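You operate a simulated robot arm through the tools that you are given. There is no shell and no other tool.

You run a simulated two-armed robot. Do the job below in one go: nothing can be reset, and whatever is moved stays where it is left.

## Task
Put the four pods back in the rack, each in the well of its colour.

It is judged by the outcome, as a careful person would: the job done as asked, and still so three seconds after it is handed in. It fails if anything else is knocked over, pushed out of place, dropped, spilled or broken.

## Robot
Two 7-joint arms with fingered hands on one trunk that stands fixed in place. Base frame: the origin is at the foot of the trunk, x ahead of it, y to its left, z up; the work surface is at about z = 91. Readings come in cm, rad, newtons and seconds.
The left shoulder is at [5.2, 17.4, 109.3], the right one opposite. With the tool pointing down near the work surface each hand reaches from about 28 to 74 cm from the base axis, measured 20 degrees to its own side. Payload 3.8 kg a hand.
The tool frame of a hand sits at the grasp point between the pads (the TCP): z along the fingers, y along the line on which they close. The tips reach 2.6 cm beyond it. The gripper opens to 13.2 cm; its body begins 7.3 cm behind the TCP. The gripper is a hand of 3 fingers: y runs from the thumb to the fingers, the wrist lies at [0, 0, -22.4] in the tool frame, and closing takes about 1.5 s.
Orientation is that of the tool frame in the base frame, as a unit quaternion [x, y, z, w]. With the fingers straight down and closing along the base's y, the tool's x points along the base's -x, its y along +y and its z along -z.

## Interface
- The arms move only by the tool apply_moves. It takes "left_moves", "right_moves" or both (then of equal length, played together; a hand with none holds still); each is a list of rows, each a list of 3 entries, a list of its own where there are three numbers: the shift along the tool's x, y, z in units of 25 mm (1.0 is 25 mm), then the turn, a rotation vector about the tool's x, y, z in units of 8 degrees (1.0 is 8 degrees), then the finger opening in cm, from 0 to 13.2. In form: [[[tx, ty, tz], [rx, ry, rz], gripper], ...]. A call has 1 to 20 rows; each row shifts and turns the commanded pose from where the row before left it, along the tool's axes as they then stand. A call with a number of a shift or a turn outside -1 to 1 is refused whole. Rows are played at 5 a second. More than 5 cm and 0.15 rad between two rows, or a gripper value outside its range, and nothing of the call is played. Where a pose cannot be reached the arm comes as near as it can. A force on the tool above 60 N (or 10 N above the force at the start of the call, whichever is more), or a blocked arm, ends the call early, and 0.2 s more pass. The fingers move at their own pace (about 10.8 cm/s each) and stop on an object; they squeeze with about 23 N. The grip force told is the motor's: it shows also when the fingers shut on nothing. Time passes only in rows, and 0.2 s behind the last, so rows that do not move let the fingers close. It gives the time, the measured TCP pose, the force on the tool (base axes), the opening and the grip force at its end, in the units of the frame above (readings bear some noise), with the torque about the TCP (base axes, N m) and any sound that the robot's microphone picked up, and new pictures: "show" is both (left out), scene, wrist or none (wrist: the cameras of the hands that moved).
- Cameras (640 x 400 px; columns grow to the right, rows downward): "scene" is now at [16.32, -4.82, 102.49]; the picture's right is [-0.60, -0.80, 0.00], its down [0.17, -0.13, -0.98] and it looks along [0.78, -0.59, 0.22] (base axes); focal length 280 px, centre (320, 200). "left" rides on the left gripper at [-6.2, 0.3, -9.2] in its tool frame; the picture's right is [-0.05, -1.00, 0.00], its down [0.83, -0.04, -0.56] and it looks along [0.55, -0.03, 0.83] (tool axes); focal length 230 px, centre (320, 200). "right" rides on the right gripper at [6.2, 0.3, -9.2] in its tool frame; the picture's right is [-0.05, 1.00, 0.00], its down [-0.83, -0.04, -0.56] and it looks along [-0.55, -0.03, 0.83] (tool axes); focal length 230 px, centre (320, 200). There is no depth. A picture from a camera that has moved, and an enlarged one, comes with that camera's place and axes in the base frame and with its lens.
- move_column(by): moves the trunk up (or, below 0, down) by that many cm; the arms and the scene camera ride with it, the base frame stays. It gives what a move gives, with no picture.
- set_grasp(shape, hand): the hand has 3 fingers and takes this shape, open, in about a second: jaw (thumb against the fingers, like two jaws); tri (thumb and two fingers); tip (a fingertip pinch); poke (one finger out to press); point (the index stretched); flat (the hand flat); cup (the hand cupped); fist (a fist). The gripper value then closes the fingers along that shape, each until it touches; the sizes above hold for jaw. It gives what a move gives, with no picture.
- pan_tilt(pan, tilt): turns the head with the scene camera to pan (to the left, within 1.047 rad either way) and tilt (down, from -0.506 to 1.204), counted from straight ahead of the robot (the tilt from the chest, where the trunk bows). It gives what a move gives, and a new picture of the scene camera.
- enlarge(camera, box): a new picture of the part [left, top, right, bottom] of that camera's present view, enlarged. No time passes.
- close_job(): hands the job in; it is judged then, once.

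Nothing tells you positions but the pictures and the camera data. Unless the task says otherwise, let go and move clear before handing in.

The tools are called after "Request:" by a JSON object that holds its "name" and its "arguments". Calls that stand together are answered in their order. apply_moves: Moves the arms, as the interface text tells. Its arguments: {"type":"object","properties":{"left_moves":{"type":"array","items":{"type":"array"}},"right_moves":{"type":"array","items":{"type":"array"}},"show":{"type":"string","enum":["both","scene","wrist","none"]}},"required":[]} The other tools are called the same way: move_column (by) moves the trunk up or down; set_grasp (shape, hand) gives the hand a shape; pan_tilt (pan, tilt) turns the head that bears the scene camera; enlarge (camera, box) takes an enlarged picture of a part of a camera's view; close_job () hands the job in.

At the start:

```text
time_s: 0.0
left_tcp_pos: [43.26, -7.83, 110.79]
left_tool_rot: [-0.002, 1.0, -0.001, 0.0]
left_contact_force: [-0.4, -0.5, -0.6]
left_moment: [0.02, 0.02, -0.04]
left_grip_width: 13.2
left_finger_force: 0.1
left_shape: jaw
right_tcp_pos: [35.53, -42.82, 122.66]
right_tool_rot: [0.0, 1.0, 0.0, 0.001]
right_contact_force: [-0.2, -0.3, 0.1]
right_moment: [0.0, -0.05, 0.01]
right_grip_width: 13.19
right_finger_force: 0.0
right_shape: jaw
trunk travel left (down, up): [-40.0, 8.2]
head pan, tilt (commanded): [-0.648, -0.22]
```

scene: 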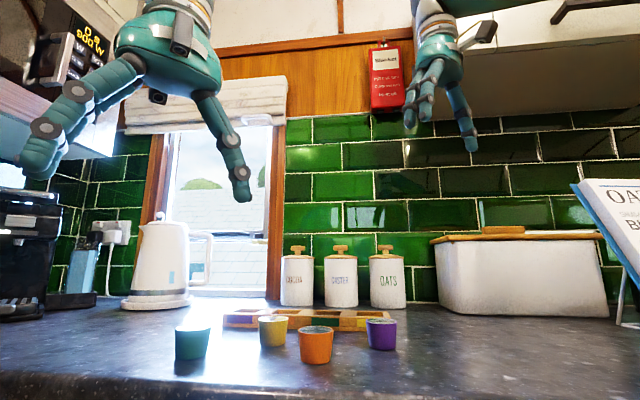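
right: 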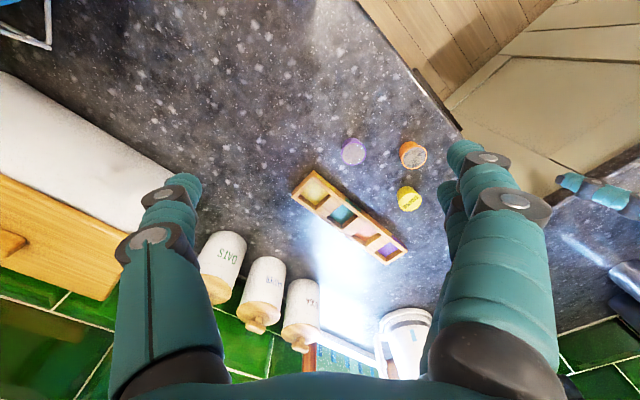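
left: 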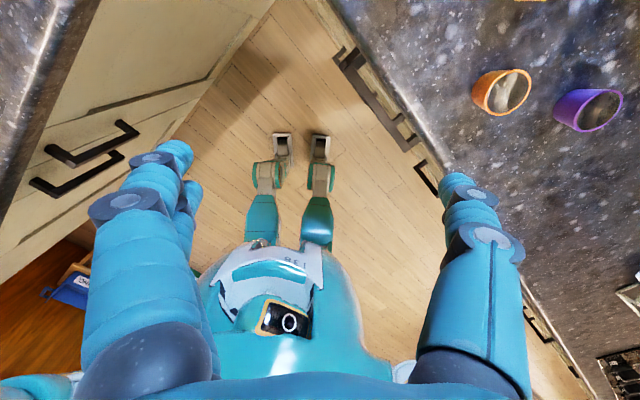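

I see four pods (teal, yellow, orange, purple) standing on the counter in front of a four-well rack lying at an angle near the canisters. First I'll take enlarged views to locate them precisely.

Request:
{"name": "enlarge", "arguments": {"camera": "right", "box": [270, 110, 470, 290]}}

Request:
{"name": "enlarge", "arguments": {"camera": "scene", "box": [160, 280, 420, 400]}}

Request:
{"name": "enlarge", "arguments": {"camera": "left", "box": [440, 0, 640, 150]}}

```text
2.22 times, centred on (370, 200) of right
camera zoom: at [29.41, -42.68, 131.75], right [0.05, 1.0, 0.0], down [0.83, -0.04, 0.56], along [0.55, -0.03, -0.83], focal length 511 px, centre (209, 200)
```

zoom: 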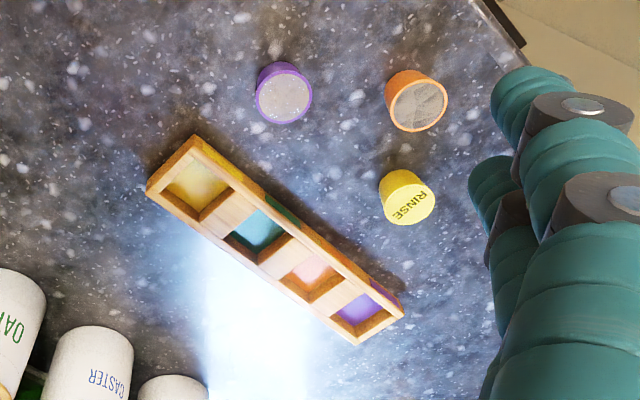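

```text
2.46 times, centred on (290, 340) of scene
camera zoom: at [16.32, -4.82, 102.49], right [-0.6, -0.8, 0.0], down [0.17, -0.13, -0.98], along [0.78, -0.59, 0.22], focal length 690 px, centre (394, -145)
```

zoom: 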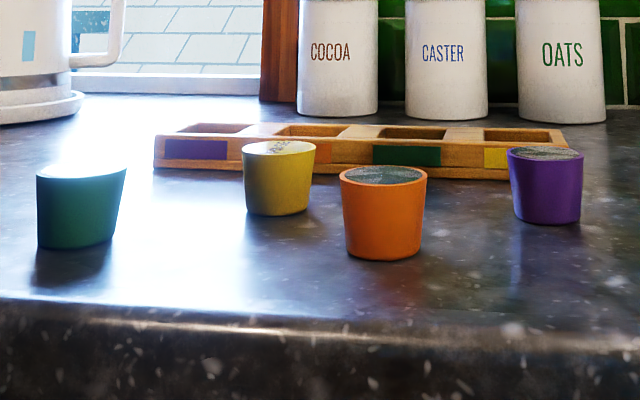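

```text
2.67 times, centred on (540, 75) of left
camera zoom: at [49.4, -7.4, 120.02], right [0.05, -1.0, 0.0], down [-0.83, -0.04, 0.56], along [-0.55, -0.03, -0.83], focal length 614 px, centre (-267, 533)
```

zoom: 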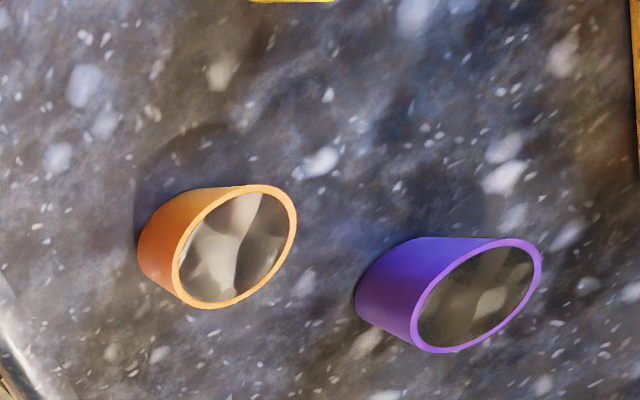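

The rack runs diagonally from about (53,-45) to (70,-29), with wells ordered yellow, teal, orange, purple going away from me. The pods are near purple (45,-37), orange (45,-27), yellow (54,-27) and teal (53,-14). I'll tilt the head to get a better view of the counter and the space around the hands.

Request:
{"name": "pan_tilt", "arguments": {"pan": -0.6, "tilt": 0.25}}

Request:
{"name": "pan_tilt", "arguments": {"pan": 0.2, "tilt": 0.1}}

```text
time_s: 0.9
left_tcp_pos: [43.28, -7.81, 110.9]
left_tool_rot: [0.0, 1.0, 0.001, 0.0]
left_contact_force: [0.3, 0.2, -0.1]
left_moment: [0.0, -0.02, 0.01]
left_grip_width: 13.19
left_finger_force: 0.0
left_shape: jaw
right_tcp_pos: [35.58, -42.81, 122.52]
right_tool_rot: [0.0, 1.0, 0.0, 0.0]
right_contact_force: [-0.2, 0.4, 0.1]
right_moment: [-0.01, 0.0, 0.02]
right_grip_width: 13.18
right_finger_force: 0.0
right_shape: jaw
trunk travel left (down, up): [-40.0, 8.2]
head pan, tilt (commanded): [-0.6, 0.25]
camera scene: at [17.46, -5.13, 98.29], right [-0.56, -0.83, 0.0], down [-0.2, 0.14, -0.97], along [0.8, -0.55, -0.25], focal length 280 px, centre (320, 200)
```

scene: 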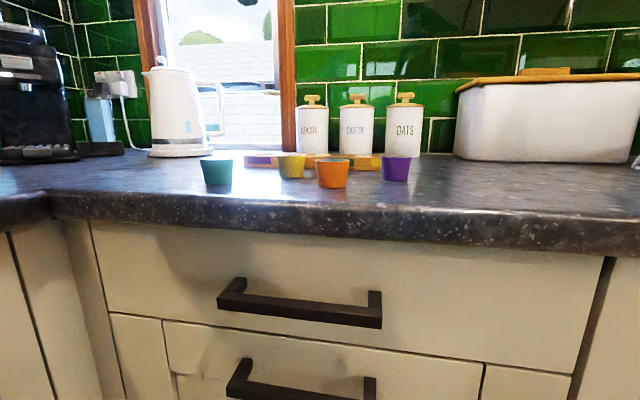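

```text
time_s: 2.0
left_tcp_pos: [43.32, -7.77, 110.93]
left_tool_rot: [-0.001, 1.0, 0.0, 0.0]
left_contact_force: [-0.3, -0.1, -0.9]
left_moment: [0.0, -0.01, 0.0]
left_grip_width: 13.17
left_finger_force: 0.0
left_shape: jaw
right_tcp_pos: [35.5, -42.85, 122.57]
right_tool_rot: [0.0, 1.0, 0.0, 0.0]
right_contact_force: [0.1, -0.6, 0.7]
right_moment: [0.03, 0.01, -0.01]
right_grip_width: 13.18
right_finger_force: 0.0
right_shape: jaw
trunk travel left (down, up): [-40.0, 8.2]
head pan, tilt (commanded): [0.201, 0.099]
camera scene: at [18.77, 1.97, 99.68], right [0.2, -0.98, 0.0], down [-0.1, -0.02, -0.99], along [0.98, 0.2, -0.1], focal length 280 px, centre (320, 200)
```

scene: 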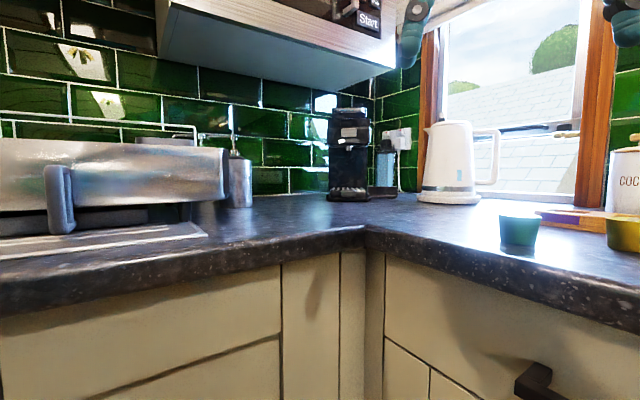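

The kettle, canisters and coffee machine are well clear of the rack, but the left hand hovers near the teal pod and should get out of the way. I'll check the left side for room before I retract it.

Request:
{"name": "pan_tilt", "arguments": {"pan": 0.9, "tilt": -0.2}}

```text
time_s: 3.1
left_tcp_pos: [43.22, -7.89, 110.85]
left_tool_rot: [-0.001, 1.0, 0.0, 0.0]
left_contact_force: [0.9, -0.2, -0.4]
left_moment: [0.04, 0.01, 0.01]
left_grip_width: 13.18
left_finger_force: 0.1
left_shape: jaw
right_tcp_pos: [35.56, -42.83, 122.58]
right_tool_rot: [0.001, 1.0, 0.0, 0.0]
right_contact_force: [0.2, -0.5, 0.1]
right_moment: [-0.03, -0.01, -0.05]
right_grip_width: 13.19
right_finger_force: 0.1
right_shape: jaw
trunk travel left (down, up): [-40.0, 8.2]
head pan, tilt (commanded): [0.901, -0.201]
camera scene: at [14.92, 6.66, 102.33], right [0.78, -0.62, 0.0], down [0.12, 0.16, -0.98], along [0.61, 0.77, 0.2], focal length 280 px, centre (320, 200)
```

scene: 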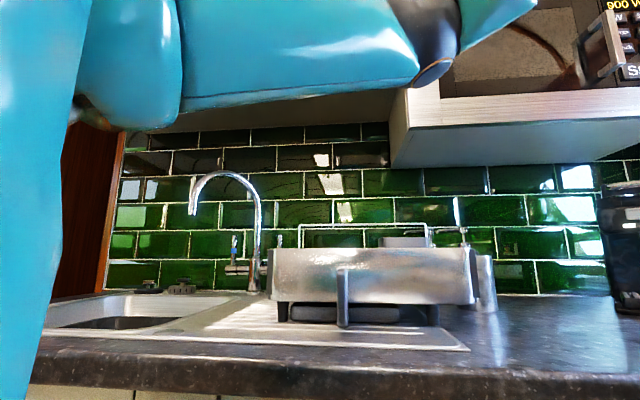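

The left arm has free space behind it. I'll pull the left hand back and to the left, and bring the right hand over the purple pod turned about 43° so it lines up with the rack.

Request:
{"name": "apply_moves", "arguments": {"left_moves": [[[0.8, 0.4, 0], [0, 0, 0], 13.2], [[0.8, 0.4, 0], [0, 0, 0], 13.2], [[0.8, 0.4, 0], [0, 0, 0], 13.2], [[0.8, 0.4, 0], [0, 0, 0], 13.2], [[0.8, 0.4, 0], [0, 0, 0], 13.2], [[0, 0, 0], [0, 0, 0], 13.2], [[0, 0, 0], [0, 0, 0], 13.2], [[0, 0, 0], [0, 0, 0], 13.2], [[0, 0, 0], [0, 0, 0], 13.2], [[0, 0, 0], [0, 0, 0], 13.2], [[0, 0, 0], [0, 0, 0], 13.2]], "right_moves": [[[0, 0, 0.6], [0, 0, -0.9], 9], [[0, 0, 0.6], [0, 0, -0.9], 9], [[0, 0, 0.6], [0, 0, -0.9], 9], [[0, 0, 0.6], [0, 0, -0.9], 9], [[0, 0, 0.6], [0, 0, -0.9], 9], [[0, 0, 0.6], [0, 0, -0.9], 9], [[-0.84, -0.2, 0.6], [0, 0, 0], 9], [[-0.84, -0.2, 0.6], [0, 0, 0], 9], [[-0.84, -0.2, 0.6], [0, 0, 0], 9], [[-0.84, -0.2, 0.6], [0, 0, 0], 9], [[-0.84, -0.2, 0.6], [0, 0, 0], 9]], "show": "wrist"}}

Request:
{"name": "pan_tilt", "arguments": {"pan": -0.6, "tilt": 0.0}}

```text
time_s: 5.5
left_tcp_pos: [33.6, -2.76, 110.95]
left_tool_rot: [-0.001, 1.0, 0.001, -0.001]
left_contact_force: [0.9, -0.2, 0.3]
left_moment: [-0.01, 0.01, -0.01]
left_grip_width: 13.18
left_finger_force: 0.1
left_shape: jaw
right_tcp_pos: [44.79, -37.4, 105.88]
right_tool_rot: [-0.369, 0.929, 0.0, 0.0]
right_contact_force: [-0.5, -0.3, -0.2]
right_moment: [0.02, 0.03, -0.04]
right_grip_width: 9.04
right_finger_force: 0.0
right_shape: jaw
trunk travel left (down, up): [-40.0, 8.2]
head pan, tilt (commanded): [0.901, -0.201]
camera right: at [40.16, -41.56, 115.14], right [-0.65, 0.76, 0.0], down [0.63, 0.54, 0.55], along [0.42, 0.36, -0.83], focal length 230 px, centre (320, 200)
camera left: at [39.67, -2.36, 120.11], right [0.05, -1.0, 0.0], down [-0.83, -0.04, 0.56], along [-0.55, -0.03, -0.83], focal length 230 px, centre (320, 200)
```

right: 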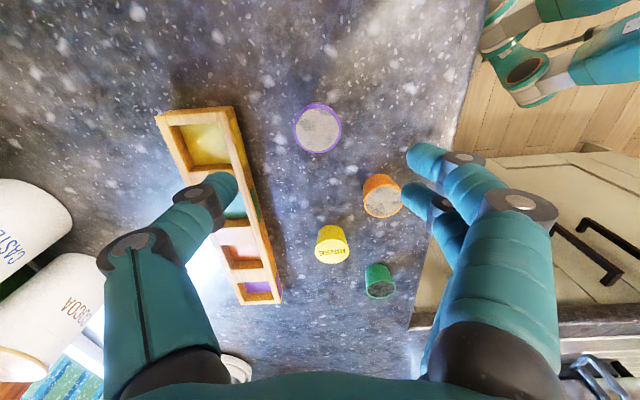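
left: 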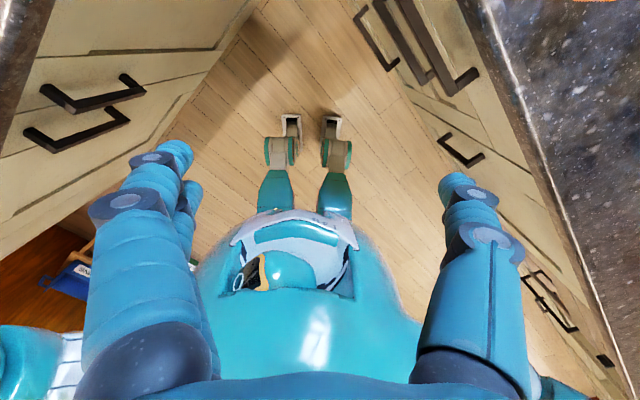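

```text
time_s: 7.1
left_tcp_pos: [33.49, -2.79, 111.03]
left_tool_rot: [-0.001, 1.0, 0.0, 0.0]
left_contact_force: [0.1, -0.7, 0.4]
left_moment: [-0.01, 0.01, 0.02]
left_grip_width: 13.22
left_finger_force: 0.1
left_shape: jaw
right_tcp_pos: [44.8, -37.44, 106.08]
right_tool_rot: [-0.368, 0.93, 0.0, -0.001]
right_contact_force: [-0.2, 0.2, 0.1]
right_moment: [0.01, 0.03, 0.01]
right_grip_width: 9.05
right_finger_force: 0.1
right_shape: jaw
trunk travel left (down, up): [-40.0, 8.2]
head pan, tilt (commanded): [-0.6, 0.0]
camera scene: at [17.18, -4.93, 100.59], right [-0.56, -0.83, 0.0], down [0.0, 0.0, -1.0], along [0.83, -0.56, 0.0], focal length 280 px, centre (320, 200)
```

scene: 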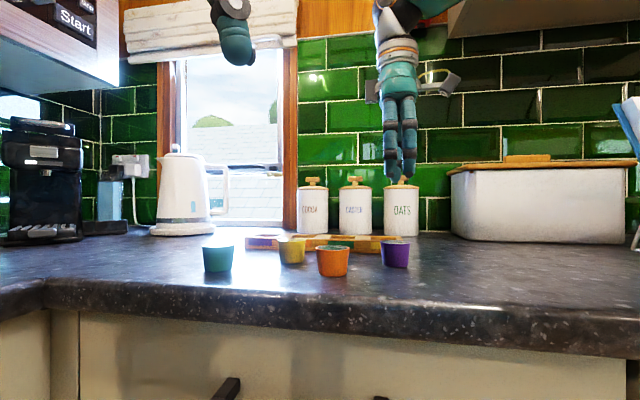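

The right hand now hovers almost exactly over the purple pod, and the left hand is clear. I'll zoom in to fine-tune the position and check the pod and well shapes.

Request:
{"name": "enlarge", "arguments": {"camera": "right", "box": [140, 80, 300, 320]}}

Request:
{"name": "enlarge", "arguments": {"camera": "right", "box": [270, 80, 430, 180]}}

Request:
{"name": "enlarge", "arguments": {"camera": "right", "box": [290, 160, 450, 310]}}

Request:
{"name": "enlarge", "arguments": {"camera": "scene", "box": [190, 220, 430, 290]}}

```text
1.67 times, centred on (220, 200) of right
camera zoom: at [40.07, -41.62, 115.2], right [-0.65, 0.76, 0.0], down [0.63, 0.54, 0.56], along [0.42, 0.36, -0.83], focal length 384 px, centre (487, 200)
```

zoom: 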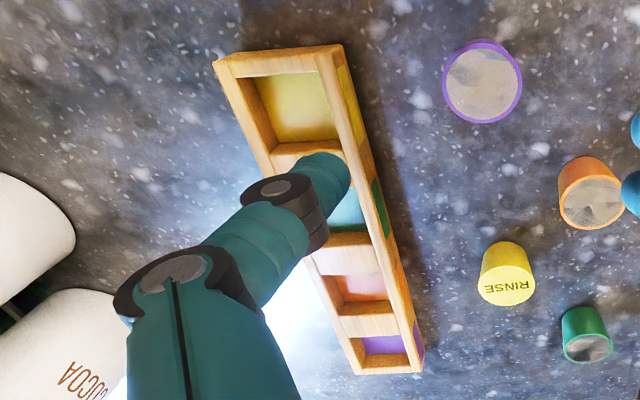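

```text
4.00 times, centred on (350, 130) of right
camera zoom: at [40.07, -41.62, 115.2], right [-0.65, 0.76, 0.0], down [0.63, 0.54, 0.56], along [0.42, 0.36, -0.83], focal length 920 px, centre (200, 480)
```

zoom: 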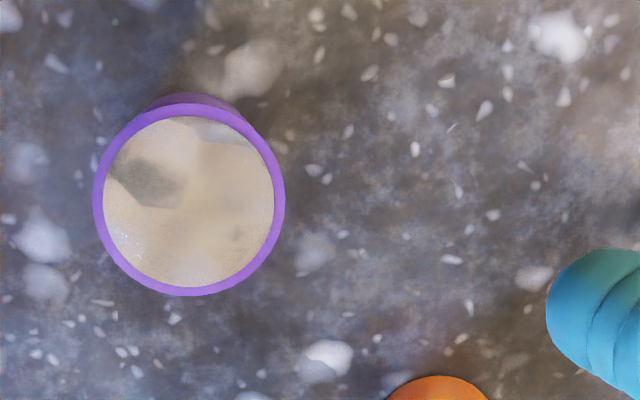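

```text
2.67 times, centred on (370, 235) of right
camera zoom: at [40.07, -41.62, 115.2], right [-0.65, 0.76, 0.0], down [0.63, 0.54, 0.56], along [0.42, 0.36, -0.83], focal length 614 px, centre (187, 107)
```

zoom: 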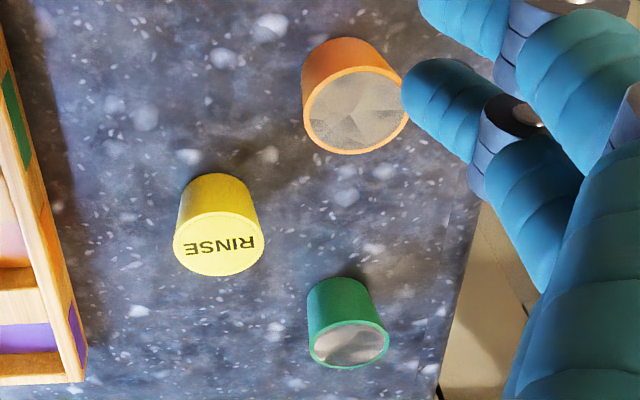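

```text
2.67 times, centred on (310, 255) of scene
camera zoom: at [17.18, -4.93, 100.59], right [-0.56, -0.83, 0.0], down [0.0, 0.0, -1.0], along [0.83, -0.56, 0.0], focal length 747 px, centre (347, 53)
```

zoom: 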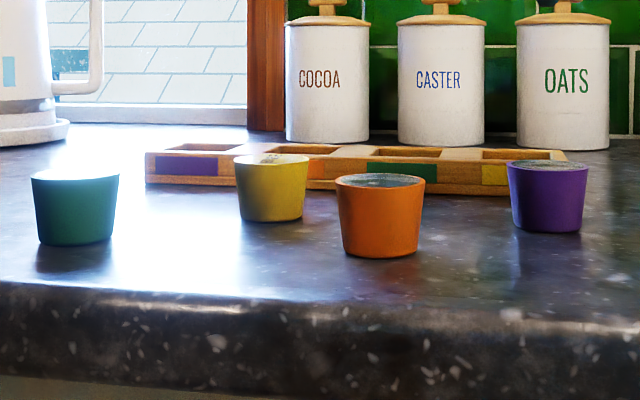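

The pods have 4.3 cm rims with tops near z≈94.6, and the rack top is near z≈93.2. I'll zoom in on the wells before descending.

Request:
{"name": "enlarge", "arguments": {"camera": "right", "box": [150, 95, 270, 170]}}

Request:
{"name": "enlarge", "arguments": {"camera": "right", "box": [200, 220, 300, 310]}}

```text
5.33 times, centred on (210, 132) of right
camera zoom: at [40.07, -41.62, 115.2], right [-0.65, 0.76, 0.0], down [0.63, 0.54, 0.56], along [0.42, 0.36, -0.83], focal length 1227 px, centre (907, 560)
```

zoom: 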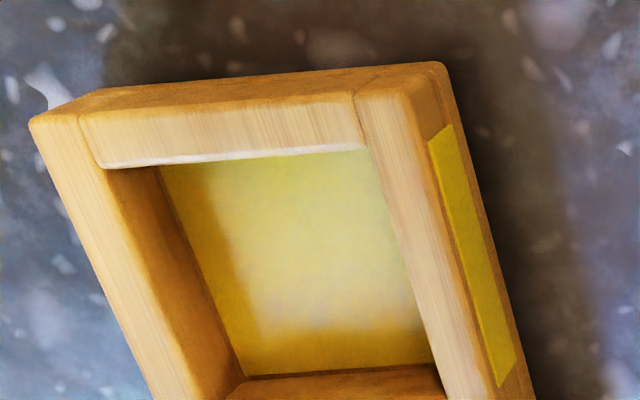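

```text
4.44 times, centred on (250, 265) of right
camera zoom: at [40.07, -41.62, 115.2], right [-0.65, 0.76, 0.0], down [0.63, 0.54, 0.56], along [0.42, 0.36, -0.83], focal length 1022 px, centre (631, -89)
```

zoom: 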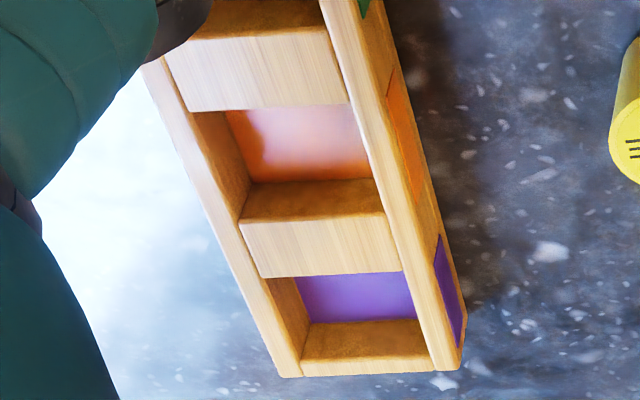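

Well centres come out near yellow (54.0,-45.0), teal (59.6,-39.5), orange (65.2,-34.0) and purple (70.8,-28.4), with the rack angled about 44.7°. The purple well is at the edge of the reach, so I'll test that spot with the empty hand first.

Request:
{"name": "apply_moves", "arguments": {"right_moves": [[[-0.837, -0.376, 0.2], [0, 0, 0], 9], [[-0.837, -0.376, 0.2], [0, 0, 0], 9], [[-0.837, -0.376, 0.2], [0, 0, 0], 9], [[-0.837, -0.376, 0.2], [0, 0, 0], 9], [[-0.837, -0.376, 0.2], [0, 0, 0], 9], [[-0.837, -0.376, 0.2], [0, 0, 0], 9], [[-0.837, -0.376, 0.2], [0, 0, 0], 9], [[-0.837, -0.376, 0.2], [0, 0, 0], 9], [[-0.837, -0.376, 0.2], [0, 0, 0], 9], [[-0.837, -0.376, 0.2], [0, 0, 0], 9], [[-0.837, -0.376, 0.2], [0, 0, 0], 9], [[-0.837, -0.376, 0.2], [0, 0, -0.19], 9], [[0, 0, 0], [0, 0, 0], 9]], "show": "both"}}

```text
time_s: 9.9
left_tcp_pos: [33.38, -2.7, 110.95]
left_tool_rot: [-0.002, 1.0, 0.0, 0.0]
left_contact_force: [-0.3, -0.6, 0.0]
left_moment: [-0.02, 0.01, 0.01]
left_grip_width: 13.19
left_finger_force: 0.1
left_shape: jaw
right_tcp_pos: [57.38, -34.23, 102.54]
right_tool_rot: [-0.368, 0.93, -0.001, 0.0]
right_contact_force: [-0.8, 0.1, -0.4]
right_moment: [0.02, 0.03, 0.01]
right_grip_width: 9.02
right_finger_force: 0.0
right_shape: jaw
right hand out of reach, approached as far as the arm can: row 6, 7, 8, 9, 10, 11, 12
trunk travel left (down, up): [-40.0, 8.2]
head pan, tilt (commanded): [-0.6, 0.0]
camera scene: at [17.17, -4.94, 100.59], right [-0.56, -0.83, 0.0], down [0.0, 0.0, -1.0], along [0.83, -0.56, 0.0], focal length 280 px, centre (320, 200)
camera right: at [52.73, -38.33, 111.72], right [-0.65, 0.76, 0.0], down [0.63, 0.54, 0.56], along [0.42, 0.36, -0.83], focal length 230 px, centre (320, 200)
```

scene: 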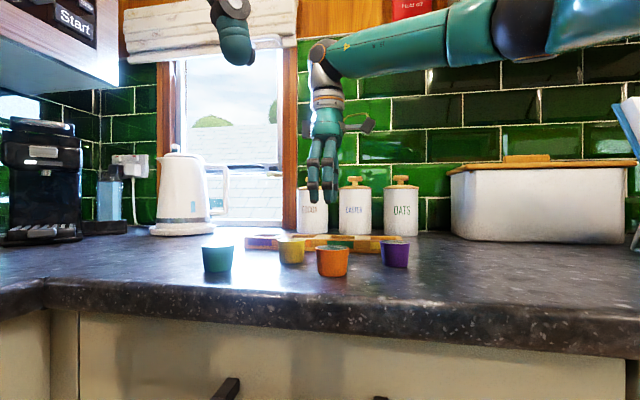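
right: 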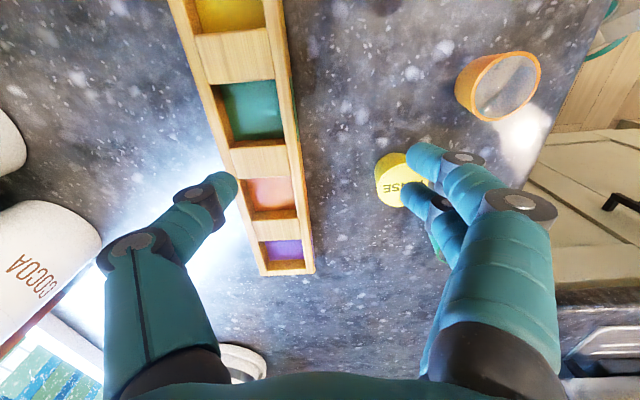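

The arm stalled at about (57,-34) at this height because the wrist sits above the shoulder. Raising the trunk should give the forearm a better angle, and a better head view too.

Request:
{"name": "move_column", "arguments": {"by": 8}}

Request:
{"name": "pan_tilt", "arguments": {"pan": -0.6, "tilt": 0.25}}

```text
time_s: 11.1
left_tcp_pos: [33.35, -2.73, 118.75]
left_tool_rot: [0.0, 1.0, 0.0, -0.001]
left_contact_force: [0.4, -0.6, -0.4]
left_moment: [0.0, -0.01, 0.02]
left_grip_width: 13.18
left_finger_force: 0.0
left_shape: jaw
right_tcp_pos: [52.39, -34.35, 125.63]
right_tool_rot: [-0.376, 0.916, -0.052, 0.126]
right_contact_force: [0.2, -0.7, -0.1]
right_moment: [0.01, -0.03, 0.0]
right_grip_width: 9.03
right_finger_force: 0.0
right_shape: jaw
trunk travel left (down, up): [-48.0, 0.2]
head pan, tilt (commanded): [-0.6, 0.0]
```

```text
time_s: 11.8
left_tcp_pos: [33.24, -2.86, 118.81]
left_tool_rot: [-0.001, 1.0, 0.0, -0.001]
left_contact_force: [-0.1, 0.4, -0.2]
left_moment: [-0.01, -0.01, 0.0]
left_grip_width: 13.18
left_finger_force: 0.1
left_shape: jaw
right_tcp_pos: [52.38, -34.42, 125.9]
right_tool_rot: [-0.377, 0.916, -0.053, 0.127]
right_contact_force: [-0.6, 0.5, -0.4]
right_moment: [-0.02, -0.02, 0.0]
right_grip_width: 9.05
right_finger_force: 0.1
right_shape: jaw
trunk travel left (down, up): [-48.0, 0.2]
head pan, tilt (commanded): [-0.6, 0.25]
camera scene: at [18.38, -5.13, 109.19], right [-0.56, -0.83, 0.0], down [-0.2, 0.14, -0.97], along [0.8, -0.55, -0.25], focal length 280 px, centre (320, 200)
```

scene: 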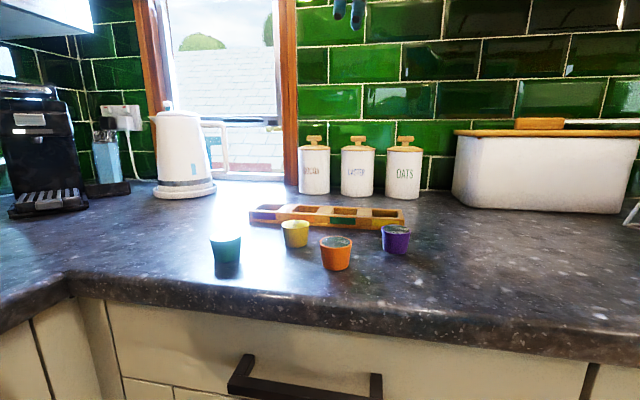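

The trunk went up 8 cm, giving a clearer view of the counter, but the right hand ended up tilted and higher at (52,-34,126). I'll issue a null row to see how the commanded pose is held.

Request:
{"name": "apply_moves", "arguments": {"right_moves": [[[0, 0, 0], [0, 0, 0], 9]], "show": "both"}}

Request:
{"name": "enlarge", "arguments": {"camera": "scene", "box": [200, 190, 430, 290]}}

```text
time_s: 12.2
left_tcp_pos: [33.24, -2.73, 118.93]
left_tool_rot: [-0.001, 1.0, 0.0, -0.001]
left_contact_force: [0.7, -0.6, 0.6]
left_moment: [0.0, -0.01, 0.03]
left_grip_width: 13.17
left_finger_force: 0.1
left_shape: jaw
right_tcp_pos: [52.39, -34.44, 125.97]
right_tool_rot: [-0.378, 0.916, -0.052, 0.128]
right_contact_force: [0.6, 0.9, 0.2]
right_moment: [0.0, -0.03, 0.0]
right_grip_width: 9.04
right_finger_force: 0.0
right_shape: jaw
trunk travel left (down, up): [-48.0, 0.2]
head pan, tilt (commanded): [-0.6, 0.25]
camera scene: at [18.41, -5.13, 109.17], right [-0.56, -0.83, 0.0], down [-0.2, 0.14, -0.97], along [0.8, -0.55, -0.25], focal length 280 px, centre (320, 200)
camera right: at [45.43, -38.59, 133.37], right [-0.64, 0.75, -0.18], down [0.44, 0.55, 0.7], along [0.63, 0.37, -0.69], focal length 230 px, centre (320, 200)
```

scene: 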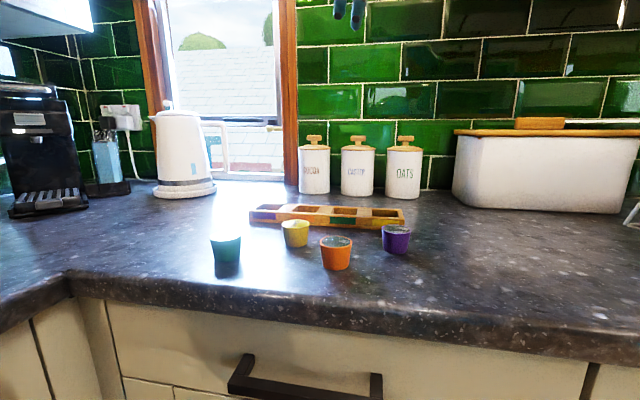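
right: 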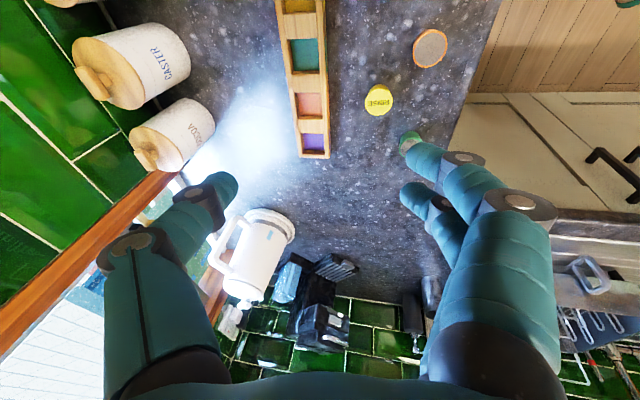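

```text
2.78 times, centred on (315, 240) of scene
camera zoom: at [18.41, -5.13, 109.17], right [-0.56, -0.83, 0.0], down [-0.2, 0.14, -0.97], along [0.8, -0.55, -0.25], focal length 780 px, centre (334, 89)
```

zoom: 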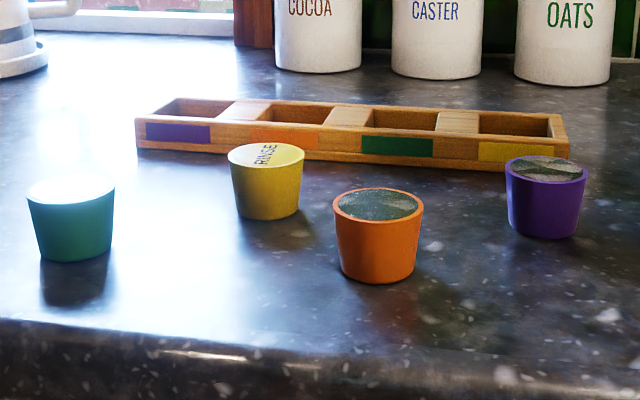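

The commanded pose restarts from the measured one. I'll lower the hand and straighten it to vertical now that the shoulder is higher.

Request:
{"name": "apply_moves", "arguments": {"right_moves": [[[0.187, 0.184, 0.924], [0, 0, 0], 9], [[0.187, 0.184, 0.924], [0, 0, 0], 9], [[0.187, 0.184, 0.924], [0, 0, 0], 9], [[0.187, 0.184, 0.924], [0, 0, 0], 9], [[0.187, 0.184, 0.924], [0, 0, 0], 9], [[0.187, 0.184, 0.924], [0, 0, 0], 9], [[0.187, 0.184, 0.924], [0, 0, 0], 9], [[0.187, 0.184, 0.924], [0, 0, 0], 9], [[0.187, 0.184, 0.924], [0, 0, 0], 9], [[0, 0, 0], [-0.35, 0.35, 0], 9], [[0, 0, 0], [-0.35, 0.35, 0], 9], [[0, 0, 0], [-0.35, 0.35, 0], 9], [[0, 0, 0], [-0.35, 0.35, 0], 9], [[0, 0, 0], [0, 0, 0], 9]], "show": "both"}}

```text
time_s: 15.2
left_tcp_pos: [33.27, -2.72, 118.96]
left_tool_rot: [-0.001, 1.0, 0.0, -0.001]
left_contact_force: [-0.6, 0.9, -0.7]
left_moment: [-0.01, -0.02, 0.01]
left_grip_width: 13.19
left_finger_force: 0.0
left_shape: jaw
right_tcp_pos: [49.99, -35.07, 104.6]
right_tool_rot: [-0.38, 0.925, 0.0, 0.002]
right_contact_force: [-0.2, 0.2, 1.1]
right_moment: [0.01, 0.0, 0.0]
right_grip_width: 9.02
right_finger_force: 0.0
right_shape: jaw
right hand out of reach, approached as far as the arm can: row 12, 13
trunk travel left (down, up): [-48.0, 0.2]
head pan, tilt (commanded): [-0.6, 0.25]
camera scene: at [18.41, -5.13, 109.17], right [-0.56, -0.83, 0.0], down [-0.2, 0.14, -0.97], along [0.8, -0.55, -0.25], focal length 280 px, centre (320, 200)
camera right: at [45.38, -39.37, 113.72], right [-0.67, 0.75, 0.0], down [0.62, 0.55, 0.56], along [0.42, 0.37, -0.83], focal length 230 px, centre (320, 200)
```

scene: 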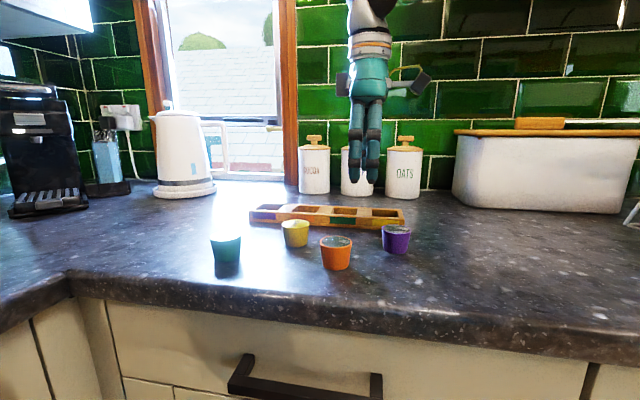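
right: 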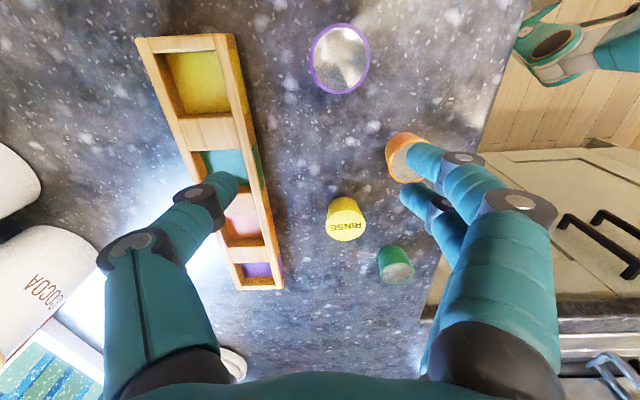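

With this yaw the arm reaches even less, so the limit comes from the wrist yaw and not the distance. I'll turn back to zero yaw and test the reach over the purple well again.

Request:
{"name": "apply_moves", "arguments": {"right_moves": [[[0, 0, 0], [0, 0, 0.93], 9], [[0, 0, 0], [0, 0, 0.93], 9], [[0, 0, 0], [0, 0, 0.93], 9], [[0, 0, 0], [0, 0, 0.93], 9], [[0, 0, 0], [0, 0, 0.93], 9], [[0, 0, 0], [0, 0, 0.93], 9], [[-0.832, 0.264, 0.16], [0, 0, 0], 9], [[-0.832, 0.264, 0.16], [0, 0, 0], 9], [[-0.832, 0.264, 0.16], [0, 0, 0], 9], [[-0.832, 0.264, 0.16], [0, 0, 0], 9], [[-0.832, 0.264, 0.16], [0, 0, 0], 9], [[-0.832, 0.264, 0.16], [0, 0, 0], 9], [[-0.832, 0.264, 0.16], [0, 0, 0], 9], [[-0.832, 0.264, 0.16], [0, 0, 0], 9], [[-0.832, 0.264, 0.16], [0, 0, 0], 9], [[-0.832, 0.264, 0.16], [0, 0, 0], 9], [[0, 0, 0], [0, 0, 0], 9]], "show": "both"}}

```text
time_s: 18.9
left_tcp_pos: [33.22, -2.87, 118.82]
left_tool_rot: [-0.001, 1.0, -0.001, 0.001]
left_contact_force: [-1.1, -0.3, 0.1]
left_moment: [0.0, -0.03, -0.01]
left_grip_width: 13.18
left_finger_force: 0.0
left_shape: jaw
right_tcp_pos: [49.95, -35.11, 104.65]
right_tool_rot: [-0.001, 1.0, 0.001, 0.001]
right_contact_force: [0.5, -0.4, -0.7]
right_moment: [0.0, 0.01, -0.01]
right_grip_width: 9.03
right_finger_force: 0.1
right_shape: jaw
right hand out of reach, approached as far as the arm can: row 7, 8, 9, 10, 11, 12, 13, 14, 15, 16
trunk travel left (down, up): [-48.0, 0.2]
head pan, tilt (commanded): [-0.6, 0.25]
camera scene: at [18.41, -5.13, 109.17], right [-0.56, -0.83, 0.0], down [-0.2, 0.14, -0.97], along [0.8, -0.55, -0.25], focal length 280 px, centre (320, 200)
camera right: at [43.81, -34.98, 113.8], right [0.05, 1.0, 0.0], down [0.83, -0.04, 0.56], along [0.56, -0.03, -0.83], focal length 230 px, centre (320, 200)
```

scene: 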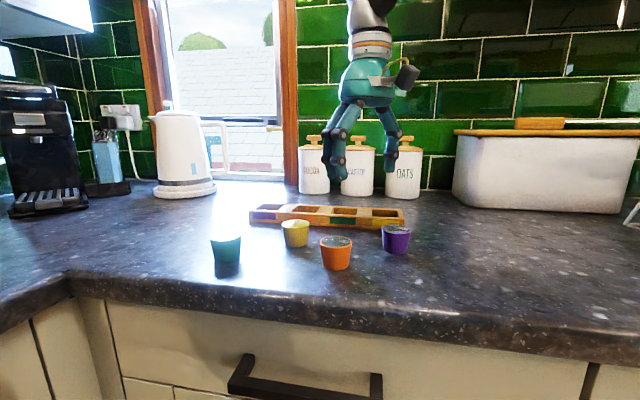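
right: 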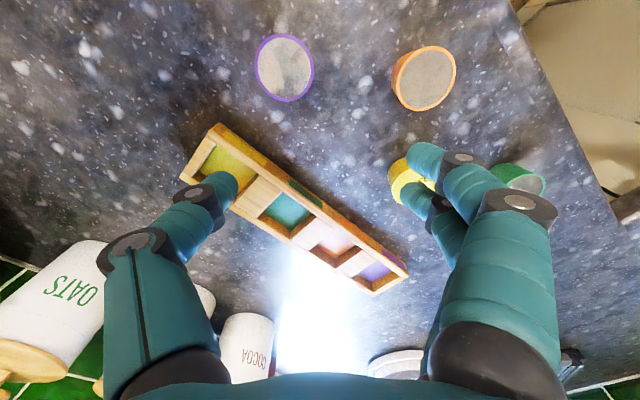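

Yaw turned freely but the hand still cannot move outward, so the elbow is probably in a poor posture. I'll look at the right arm with the head camera.

Request:
{"name": "pan_tilt", "arguments": {"pan": -0.9, "tilt": -0.4}}

```text
time_s: 19.9
left_tcp_pos: [33.19, -2.84, 118.85]
left_tool_rot: [-0.001, 1.0, 0.0, 0.0]
left_contact_force: [0.1, 0.6, 0.5]
left_moment: [-0.01, 0.01, 0.03]
left_grip_width: 13.21
left_finger_force: 0.2
left_shape: jaw
right_tcp_pos: [49.89, -35.15, 104.64]
right_tool_rot: [0.0, 1.0, 0.001, 0.001]
right_contact_force: [0.1, 0.1, 0.5]
right_moment: [-0.02, 0.0, 0.01]
right_grip_width: 9.03
right_finger_force: 0.1
right_shape: jaw
trunk travel left (down, up): [-48.0, 0.2]
head pan, tilt (commanded): [-0.901, -0.4]
camera scene: at [15.25, -5.59, 114.77], right [-0.78, -0.62, 0.0], down [0.24, -0.3, -0.92], along [0.57, -0.72, 0.39], focal length 280 px, centre (320, 200)
```

scene: 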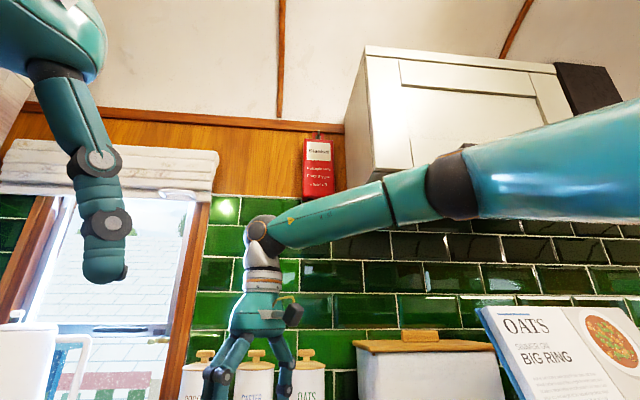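

The arm is stuck with its elbow high and out to the right, left over from that out-of-range command. I'll bring the hand back in and up, then lower the trunk to its starting height to reset the posture.

Request:
{"name": "apply_moves", "arguments": {"right_moves": [[[0.8, -0.2, -0.7], [0, 0, 0], 9], [[0.8, -0.2, -0.7], [0, 0, 0], 9], [[0.8, -0.2, -0.7], [0, 0, 0], 9], [[0.8, -0.2, -0.7], [0, 0, 0], 9], [[0.8, -0.2, -0.7], [0, 0, 0], 9], [[0.8, -0.2, -0.7], [0, 0, 0], 9], [[0, 0, 0], [0, 0, 0], 9]], "show": "none"}}

Request:
{"name": "move_column", "arguments": {"by": -8}}

Request:
{"name": "pan_tilt", "arguments": {"pan": -0.9, "tilt": -0.3}}

```text
time_s: 21.5
left_tcp_pos: [33.42, -2.86, 118.89]
left_tool_rot: [-0.002, 1.0, 0.0, 0.0]
left_contact_force: [0.3, 0.1, 0.1]
left_moment: [-0.01, 0.04, 0.03]
left_grip_width: 13.19
left_finger_force: 0.0
left_shape: jaw
right_tcp_pos: [37.99, -38.17, 115.38]
right_tool_rot: [-0.001, 1.0, 0.001, 0.0]
right_contact_force: [-0.7, 0.1, -0.3]
right_moment: [0.01, -0.01, -0.01]
right_grip_width: 9.06
right_finger_force: 0.0
right_shape: jaw
trunk travel left (down, up): [-48.0, 0.2]
head pan, tilt (commanded): [-0.901, -0.4]
```

```text
time_s: 22.6
left_tcp_pos: [33.19, -2.69, 110.87]
left_tool_rot: [-0.001, 1.0, 0.0, 0.001]
left_contact_force: [-0.7, -0.3, 0.4]
left_moment: [0.02, 0.01, -0.02]
left_grip_width: 13.18
left_finger_force: 0.1
left_shape: jaw
right_tcp_pos: [38.12, -38.12, 107.15]
right_tool_rot: [-0.001, 1.0, 0.001, 0.001]
right_contact_force: [0.5, 0.1, -0.4]
right_moment: [0.01, 0.0, -0.02]
right_grip_width: 9.04
right_finger_force: 0.0
right_shape: jaw
trunk travel left (down, up): [-40.0, 8.2]
head pan, tilt (commanded): [-0.901, -0.4]
```

```text
time_s: 23.3
left_tcp_pos: [33.23, -2.84, 110.84]
left_tool_rot: [-0.001, 1.0, 0.0, 0.0]
left_contact_force: [-0.3, 0.3, 0.2]
left_moment: [-0.01, -0.03, 0.0]
left_grip_width: 13.17
left_finger_force: 0.2
left_shape: jaw
right_tcp_pos: [38.21, -38.22, 107.16]
right_tool_rot: [-0.001, 1.0, 0.001, 0.0]
right_contact_force: [-0.5, 0.3, 0.5]
right_moment: [0.01, 0.03, 0.0]
right_grip_width: 9.04
right_finger_force: 0.1
right_shape: jaw
trunk travel left (down, up): [-40.0, 8.2]
head pan, tilt (commanded): [-0.901, -0.3]
camera scene: at [14.64, -6.01, 103.14], right [-0.78, -0.62, 0.0], down [0.18, -0.23, -0.96], along [0.59, -0.75, 0.3], focal length 280 px, centre (320, 200)
```

scene: 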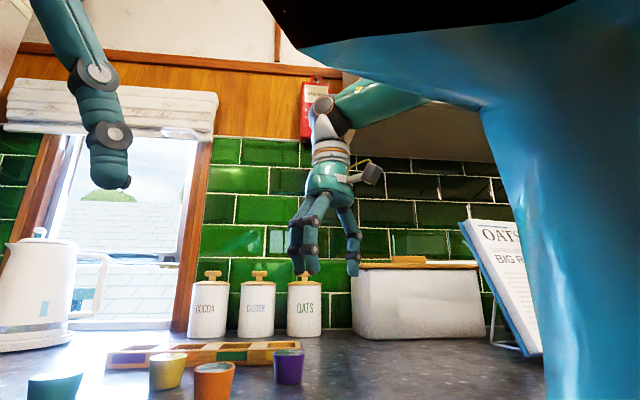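

The elbow now sits high and closer in. I'll test moving outward at a lower height with zero yaw, heading over the teal well.

Request:
{"name": "apply_moves", "arguments": {"right_moves": [[[-0.8, -0.05, 0.3], [0, 0, 0], 9], [[-0.8, -0.05, 0.3], [0, 0, 0], 9], [[-0.8, -0.05, 0.3], [0, 0, 0], 9], [[-0.8, -0.05, 0.3], [0, 0, 0], 9], [[-0.8, -0.05, 0.3], [0, 0, 0], 9], [[-0.8, -0.05, 0.3], [0, 0, 0], 9], [[-0.8, -0.05, 0.3], [0, 0, 0], 9], [[-0.8, -0.05, 0.3], [0, 0, 0], 9], [[-0.8, -0.05, 0.3], [0, 0, 0], 9], [[-0.8, -0.05, 0.3], [0, 0, 0], 9], [[-0.56, 0, 0], [0, 0, 0], 9], [[0, 0, 0], [0, 0, 0], 9]], "show": "both"}}

```text
time_s: 25.9
left_tcp_pos: [33.29, -2.79, 110.83]
left_tool_rot: [0.0, 1.0, 0.0, 0.0]
left_contact_force: [-0.3, 0.5, 1.2]
left_moment: [0.02, 0.03, 0.01]
left_grip_width: 13.18
left_finger_force: 0.1
left_shape: jaw
right_tcp_pos: [58.25, -39.36, 99.62]
right_tool_rot: [0.0, 1.0, 0.002, 0.0]
right_contact_force: [0.2, 0.0, -1.0]
right_moment: [0.0, 0.0, -0.02]
right_grip_width: 9.03
right_finger_force: 0.0
right_shape: jaw
right hand out of reach, approached as far as the arm can: row 11
trunk travel left (down, up): [-40.0, 8.2]
head pan, tilt (commanded): [-0.901, -0.3]
camera scene: at [14.66, -6.03, 103.13], right [-0.78, -0.62, 0.0], down [0.18, -0.23, -0.96], along [0.59, -0.75, 0.3], focal length 280 px, centre (320, 200)
camera right: at [52.05, -39.28, 108.78], right [0.05, 1.0, 0.0], down [0.83, -0.04, 0.56], along [0.56, -0.03, -0.83], focal length 230 px, centre (320, 200)
```

scene: 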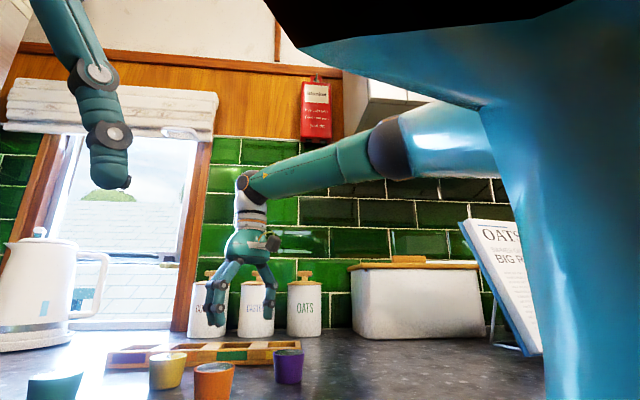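
right: 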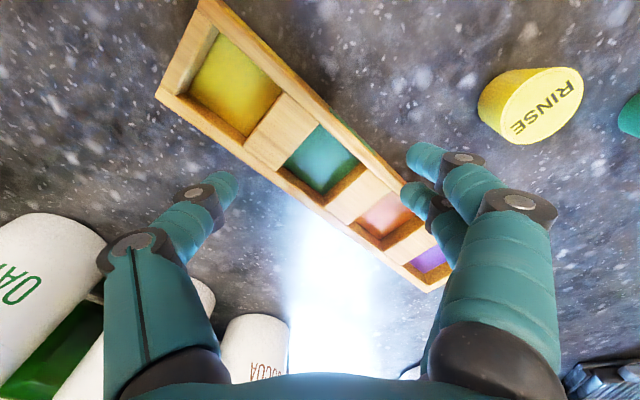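

Reach improves as the hand gets lower. I'll drop to z≈97, which still leaves the fingertips clear of the rack top, and check how far out the vertical hand can go.

Request:
{"name": "apply_moves", "arguments": {"right_moves": [[[0, 0, 0.5], [0, 0, 0], 9], [[0, 0, 0.5], [0, 0, 0], 9], [[-0.27, 0, 0], [0, 0, 0], 9], [[-0.27, 0, 0], [0, 0, 0], 9], [[-0.4, 0.4, 0], [0, 0, 0], 9], [[-0.4, 0.4, 0], [0, 0, 0], 9], [[-0.4, 0.4, 0], [0, 0, 0], 9], [[-0.4, 0.4, 0], [0, 0, 0], 9], [[-0.4, 0.4, 0], [0, 0, 0], 9], [[0, 0, 0], [0, 0, 0], 9]], "show": "both"}}

```text
time_s: 28.1
left_tcp_pos: [33.29, -2.85, 110.97]
left_tool_rot: [-0.001, 1.0, 0.0, 0.0]
left_contact_force: [-1.0, -0.2, 0.3]
left_moment: [-0.01, 0.01, -0.01]
left_grip_width: 13.19
left_finger_force: 0.0
left_shape: jaw
right_tcp_pos: [58.97, -39.25, 97.15]
right_tool_rot: [-0.001, 1.0, 0.002, 0.001]
right_contact_force: [0.2, -0.5, -0.7]
right_moment: [0.01, -0.02, 0.02]
right_grip_width: 9.03
right_finger_force: 0.0
right_shape: jaw
right hand out of reach, approached as far as the arm can: row 4, 5, 6, 7, 8, 9
trunk travel left (down, up): [-40.0, 8.2]
head pan, tilt (commanded): [-0.901, -0.3]
camera scene: at [14.63, -6.02, 103.13], right [-0.78, -0.62, 0.0], down [0.18, -0.23, -0.96], along [0.59, -0.75, 0.3], focal length 280 px, centre (320, 200)
camera right: at [52.82, -39.08, 106.38], right [0.05, 1.0, 0.0], down [0.83, -0.04, 0.56], along [0.56, -0.03, -0.83], focal length 230 px, centre (320, 200)
```

scene: 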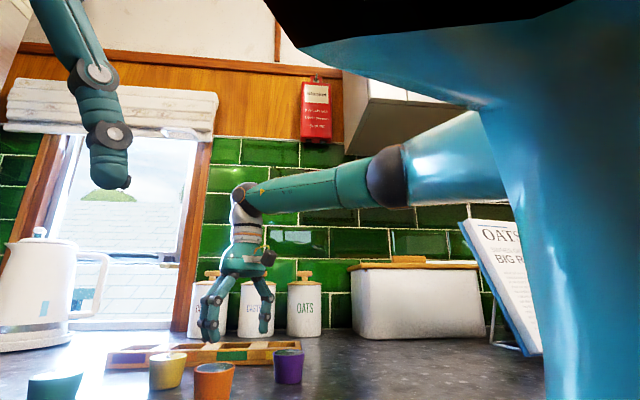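
right: 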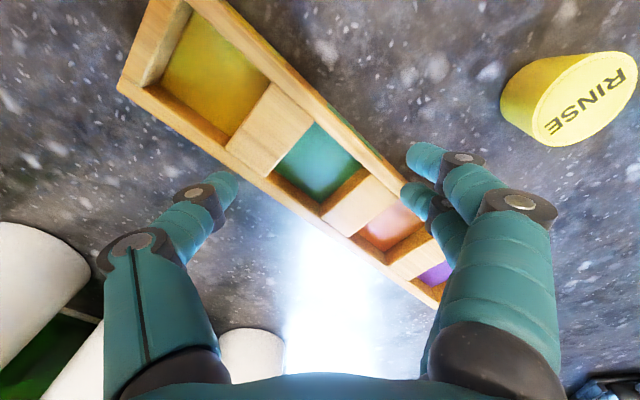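

The usable reach is about 59 cm from shoulder to wrist, so the far wells need the hand tilted outward: about 22° for purple, 12° for orange and almost none for teal and yellow. I'll pick each pod with the same tilt I'll place it with so it stays upright, starting by going back over the purple pod and tilting.

Request:
{"name": "apply_moves", "arguments": {"right_moves": [[[0, 0, -0.95], [0, 0, 0], 8], [[0, 0, -0.95], [0, 0, 0], 8], [[0, 0, -0.95], [0, 0, 0], 8], [[0.97, 0.1, 0], [0, 0, 0], 8], [[0.97, 0.1, 0], [0, 0, 0], 8], [[0.97, 0.1, 0], [0, 0, 0], 8], [[0.97, 0.1, 0], [0, 0, 0], 8], [[0.97, 0.1, 0], [0, 0, 0], 8], [[0.97, 0.1, 0], [0, 0, 0], 8], [[0, 0, 0], [0, 0, 0.595], 8], [[0, 0, 0], [0, 0, 0.595], 8], [[0, 0, 0], [0, -0.917, 0], 8], [[0, 0, 0], [0, -0.917, 0], 8], [[0, 0, 0], [0, -0.917, 0], 8], [[0, 0, 0], [0, 0, 0], 8]], "show": "both"}}

```text
time_s: 31.3
left_tcp_pos: [33.23, -2.72, 110.89]
left_tool_rot: [-0.001, 1.0, 0.0, 0.001]
left_contact_force: [0.6, -0.8, 0.6]
left_moment: [-0.02, -0.01, -0.04]
left_grip_width: 13.18
left_finger_force: 0.0
left_shape: jaw
right_tcp_pos: [43.89, -39.36, 103.41]
right_tool_rot: [0.081, 0.978, -0.015, 0.191]
right_contact_force: [-0.2, 0.0, -0.1]
right_moment: [0.03, 0.02, -0.02]
right_grip_width: 8.03
right_finger_force: 0.0
right_shape: jaw
right hand out of reach, approached as far as the arm can: row 2, 3
trunk travel left (down, up): [-40.0, 8.2]
head pan, tilt (commanded): [-0.901, -0.3]
camera scene: at [14.64, -5.99, 103.14], right [-0.78, -0.62, 0.0], down [0.18, -0.23, -0.96], along [0.59, -0.75, 0.3], focal length 280 px, centre (320, 200)
camera right: at [34.85, -37.72, 109.55], right [0.21, 0.98, 0.02], down [0.55, -0.14, 0.83], along [0.81, -0.16, -0.56], focal length 230 px, centre (320, 200)
```

scene: 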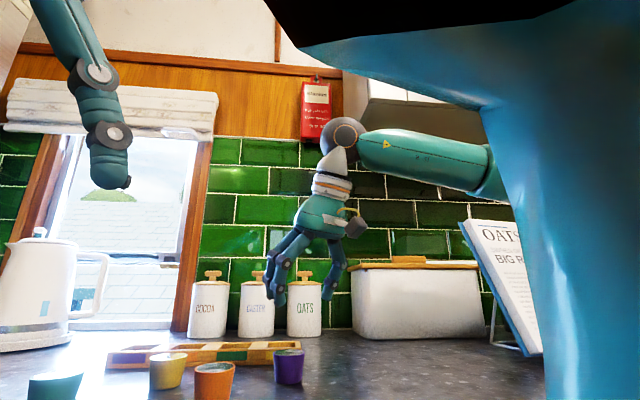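
right: 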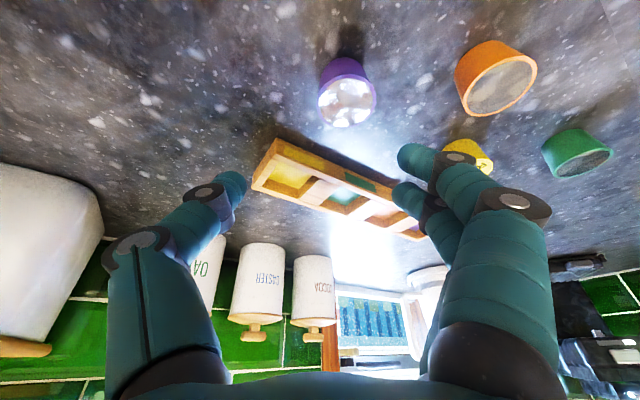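

The hand is tilted 22° toward the far side and just short of the purple pod. I'll zoom to measure the pod precisely before descending.

Request:
{"name": "enlarge", "arguments": {"camera": "right", "box": [290, 40, 410, 140]}}

Request:
{"name": "enlarge", "arguments": {"camera": "right", "box": [430, 20, 630, 190]}}

Request:
{"name": "enlarge", "arguments": {"camera": "right", "box": [240, 120, 440, 250]}}

```text
4.00 times, centred on (350, 90) of right
camera zoom: at [34.85, -37.72, 109.55], right [0.21, 0.98, 0.02], down [0.55, -0.14, 0.83], along [0.81, -0.16, -0.56], focal length 920 px, centre (200, 640)
```

zoom: 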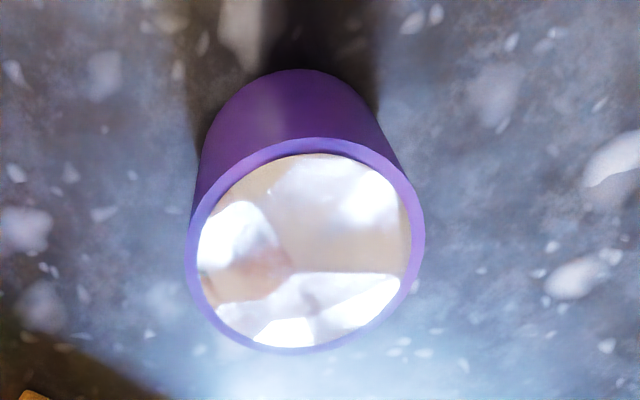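

```text
2.35 times, centred on (530, 105) of right
camera zoom: at [34.85, -37.72, 109.55], right [0.21, 0.98, 0.02], down [0.55, -0.14, 0.83], along [0.81, -0.16, -0.56], focal length 541 px, centre (-174, 424)
```

zoom: 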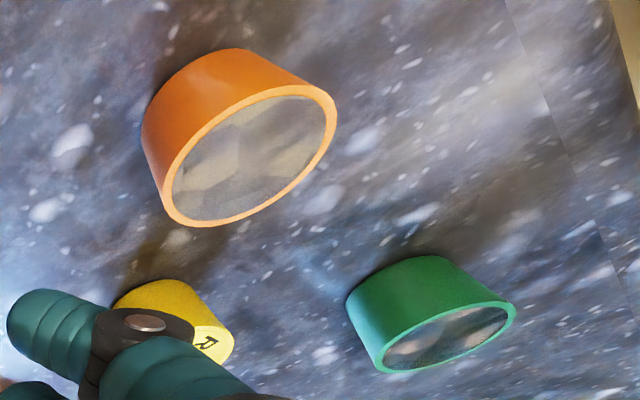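

```text
3.08 times, centred on (340, 185) of right
camera zoom: at [34.85, -37.72, 109.55], right [0.21, 0.98, 0.02], down [0.55, -0.14, 0.83], along [0.81, -0.16, -0.56], focal length 708 px, centre (258, 246)
```

zoom: 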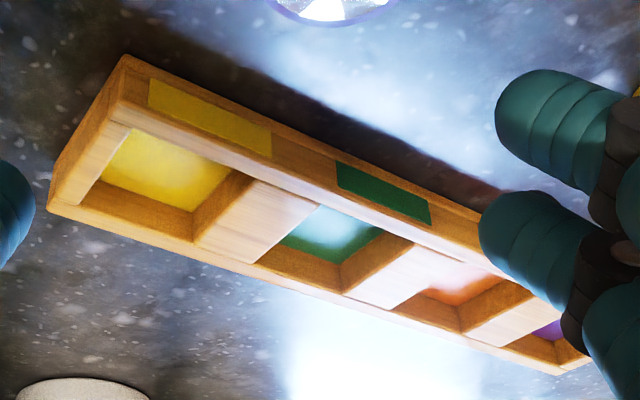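

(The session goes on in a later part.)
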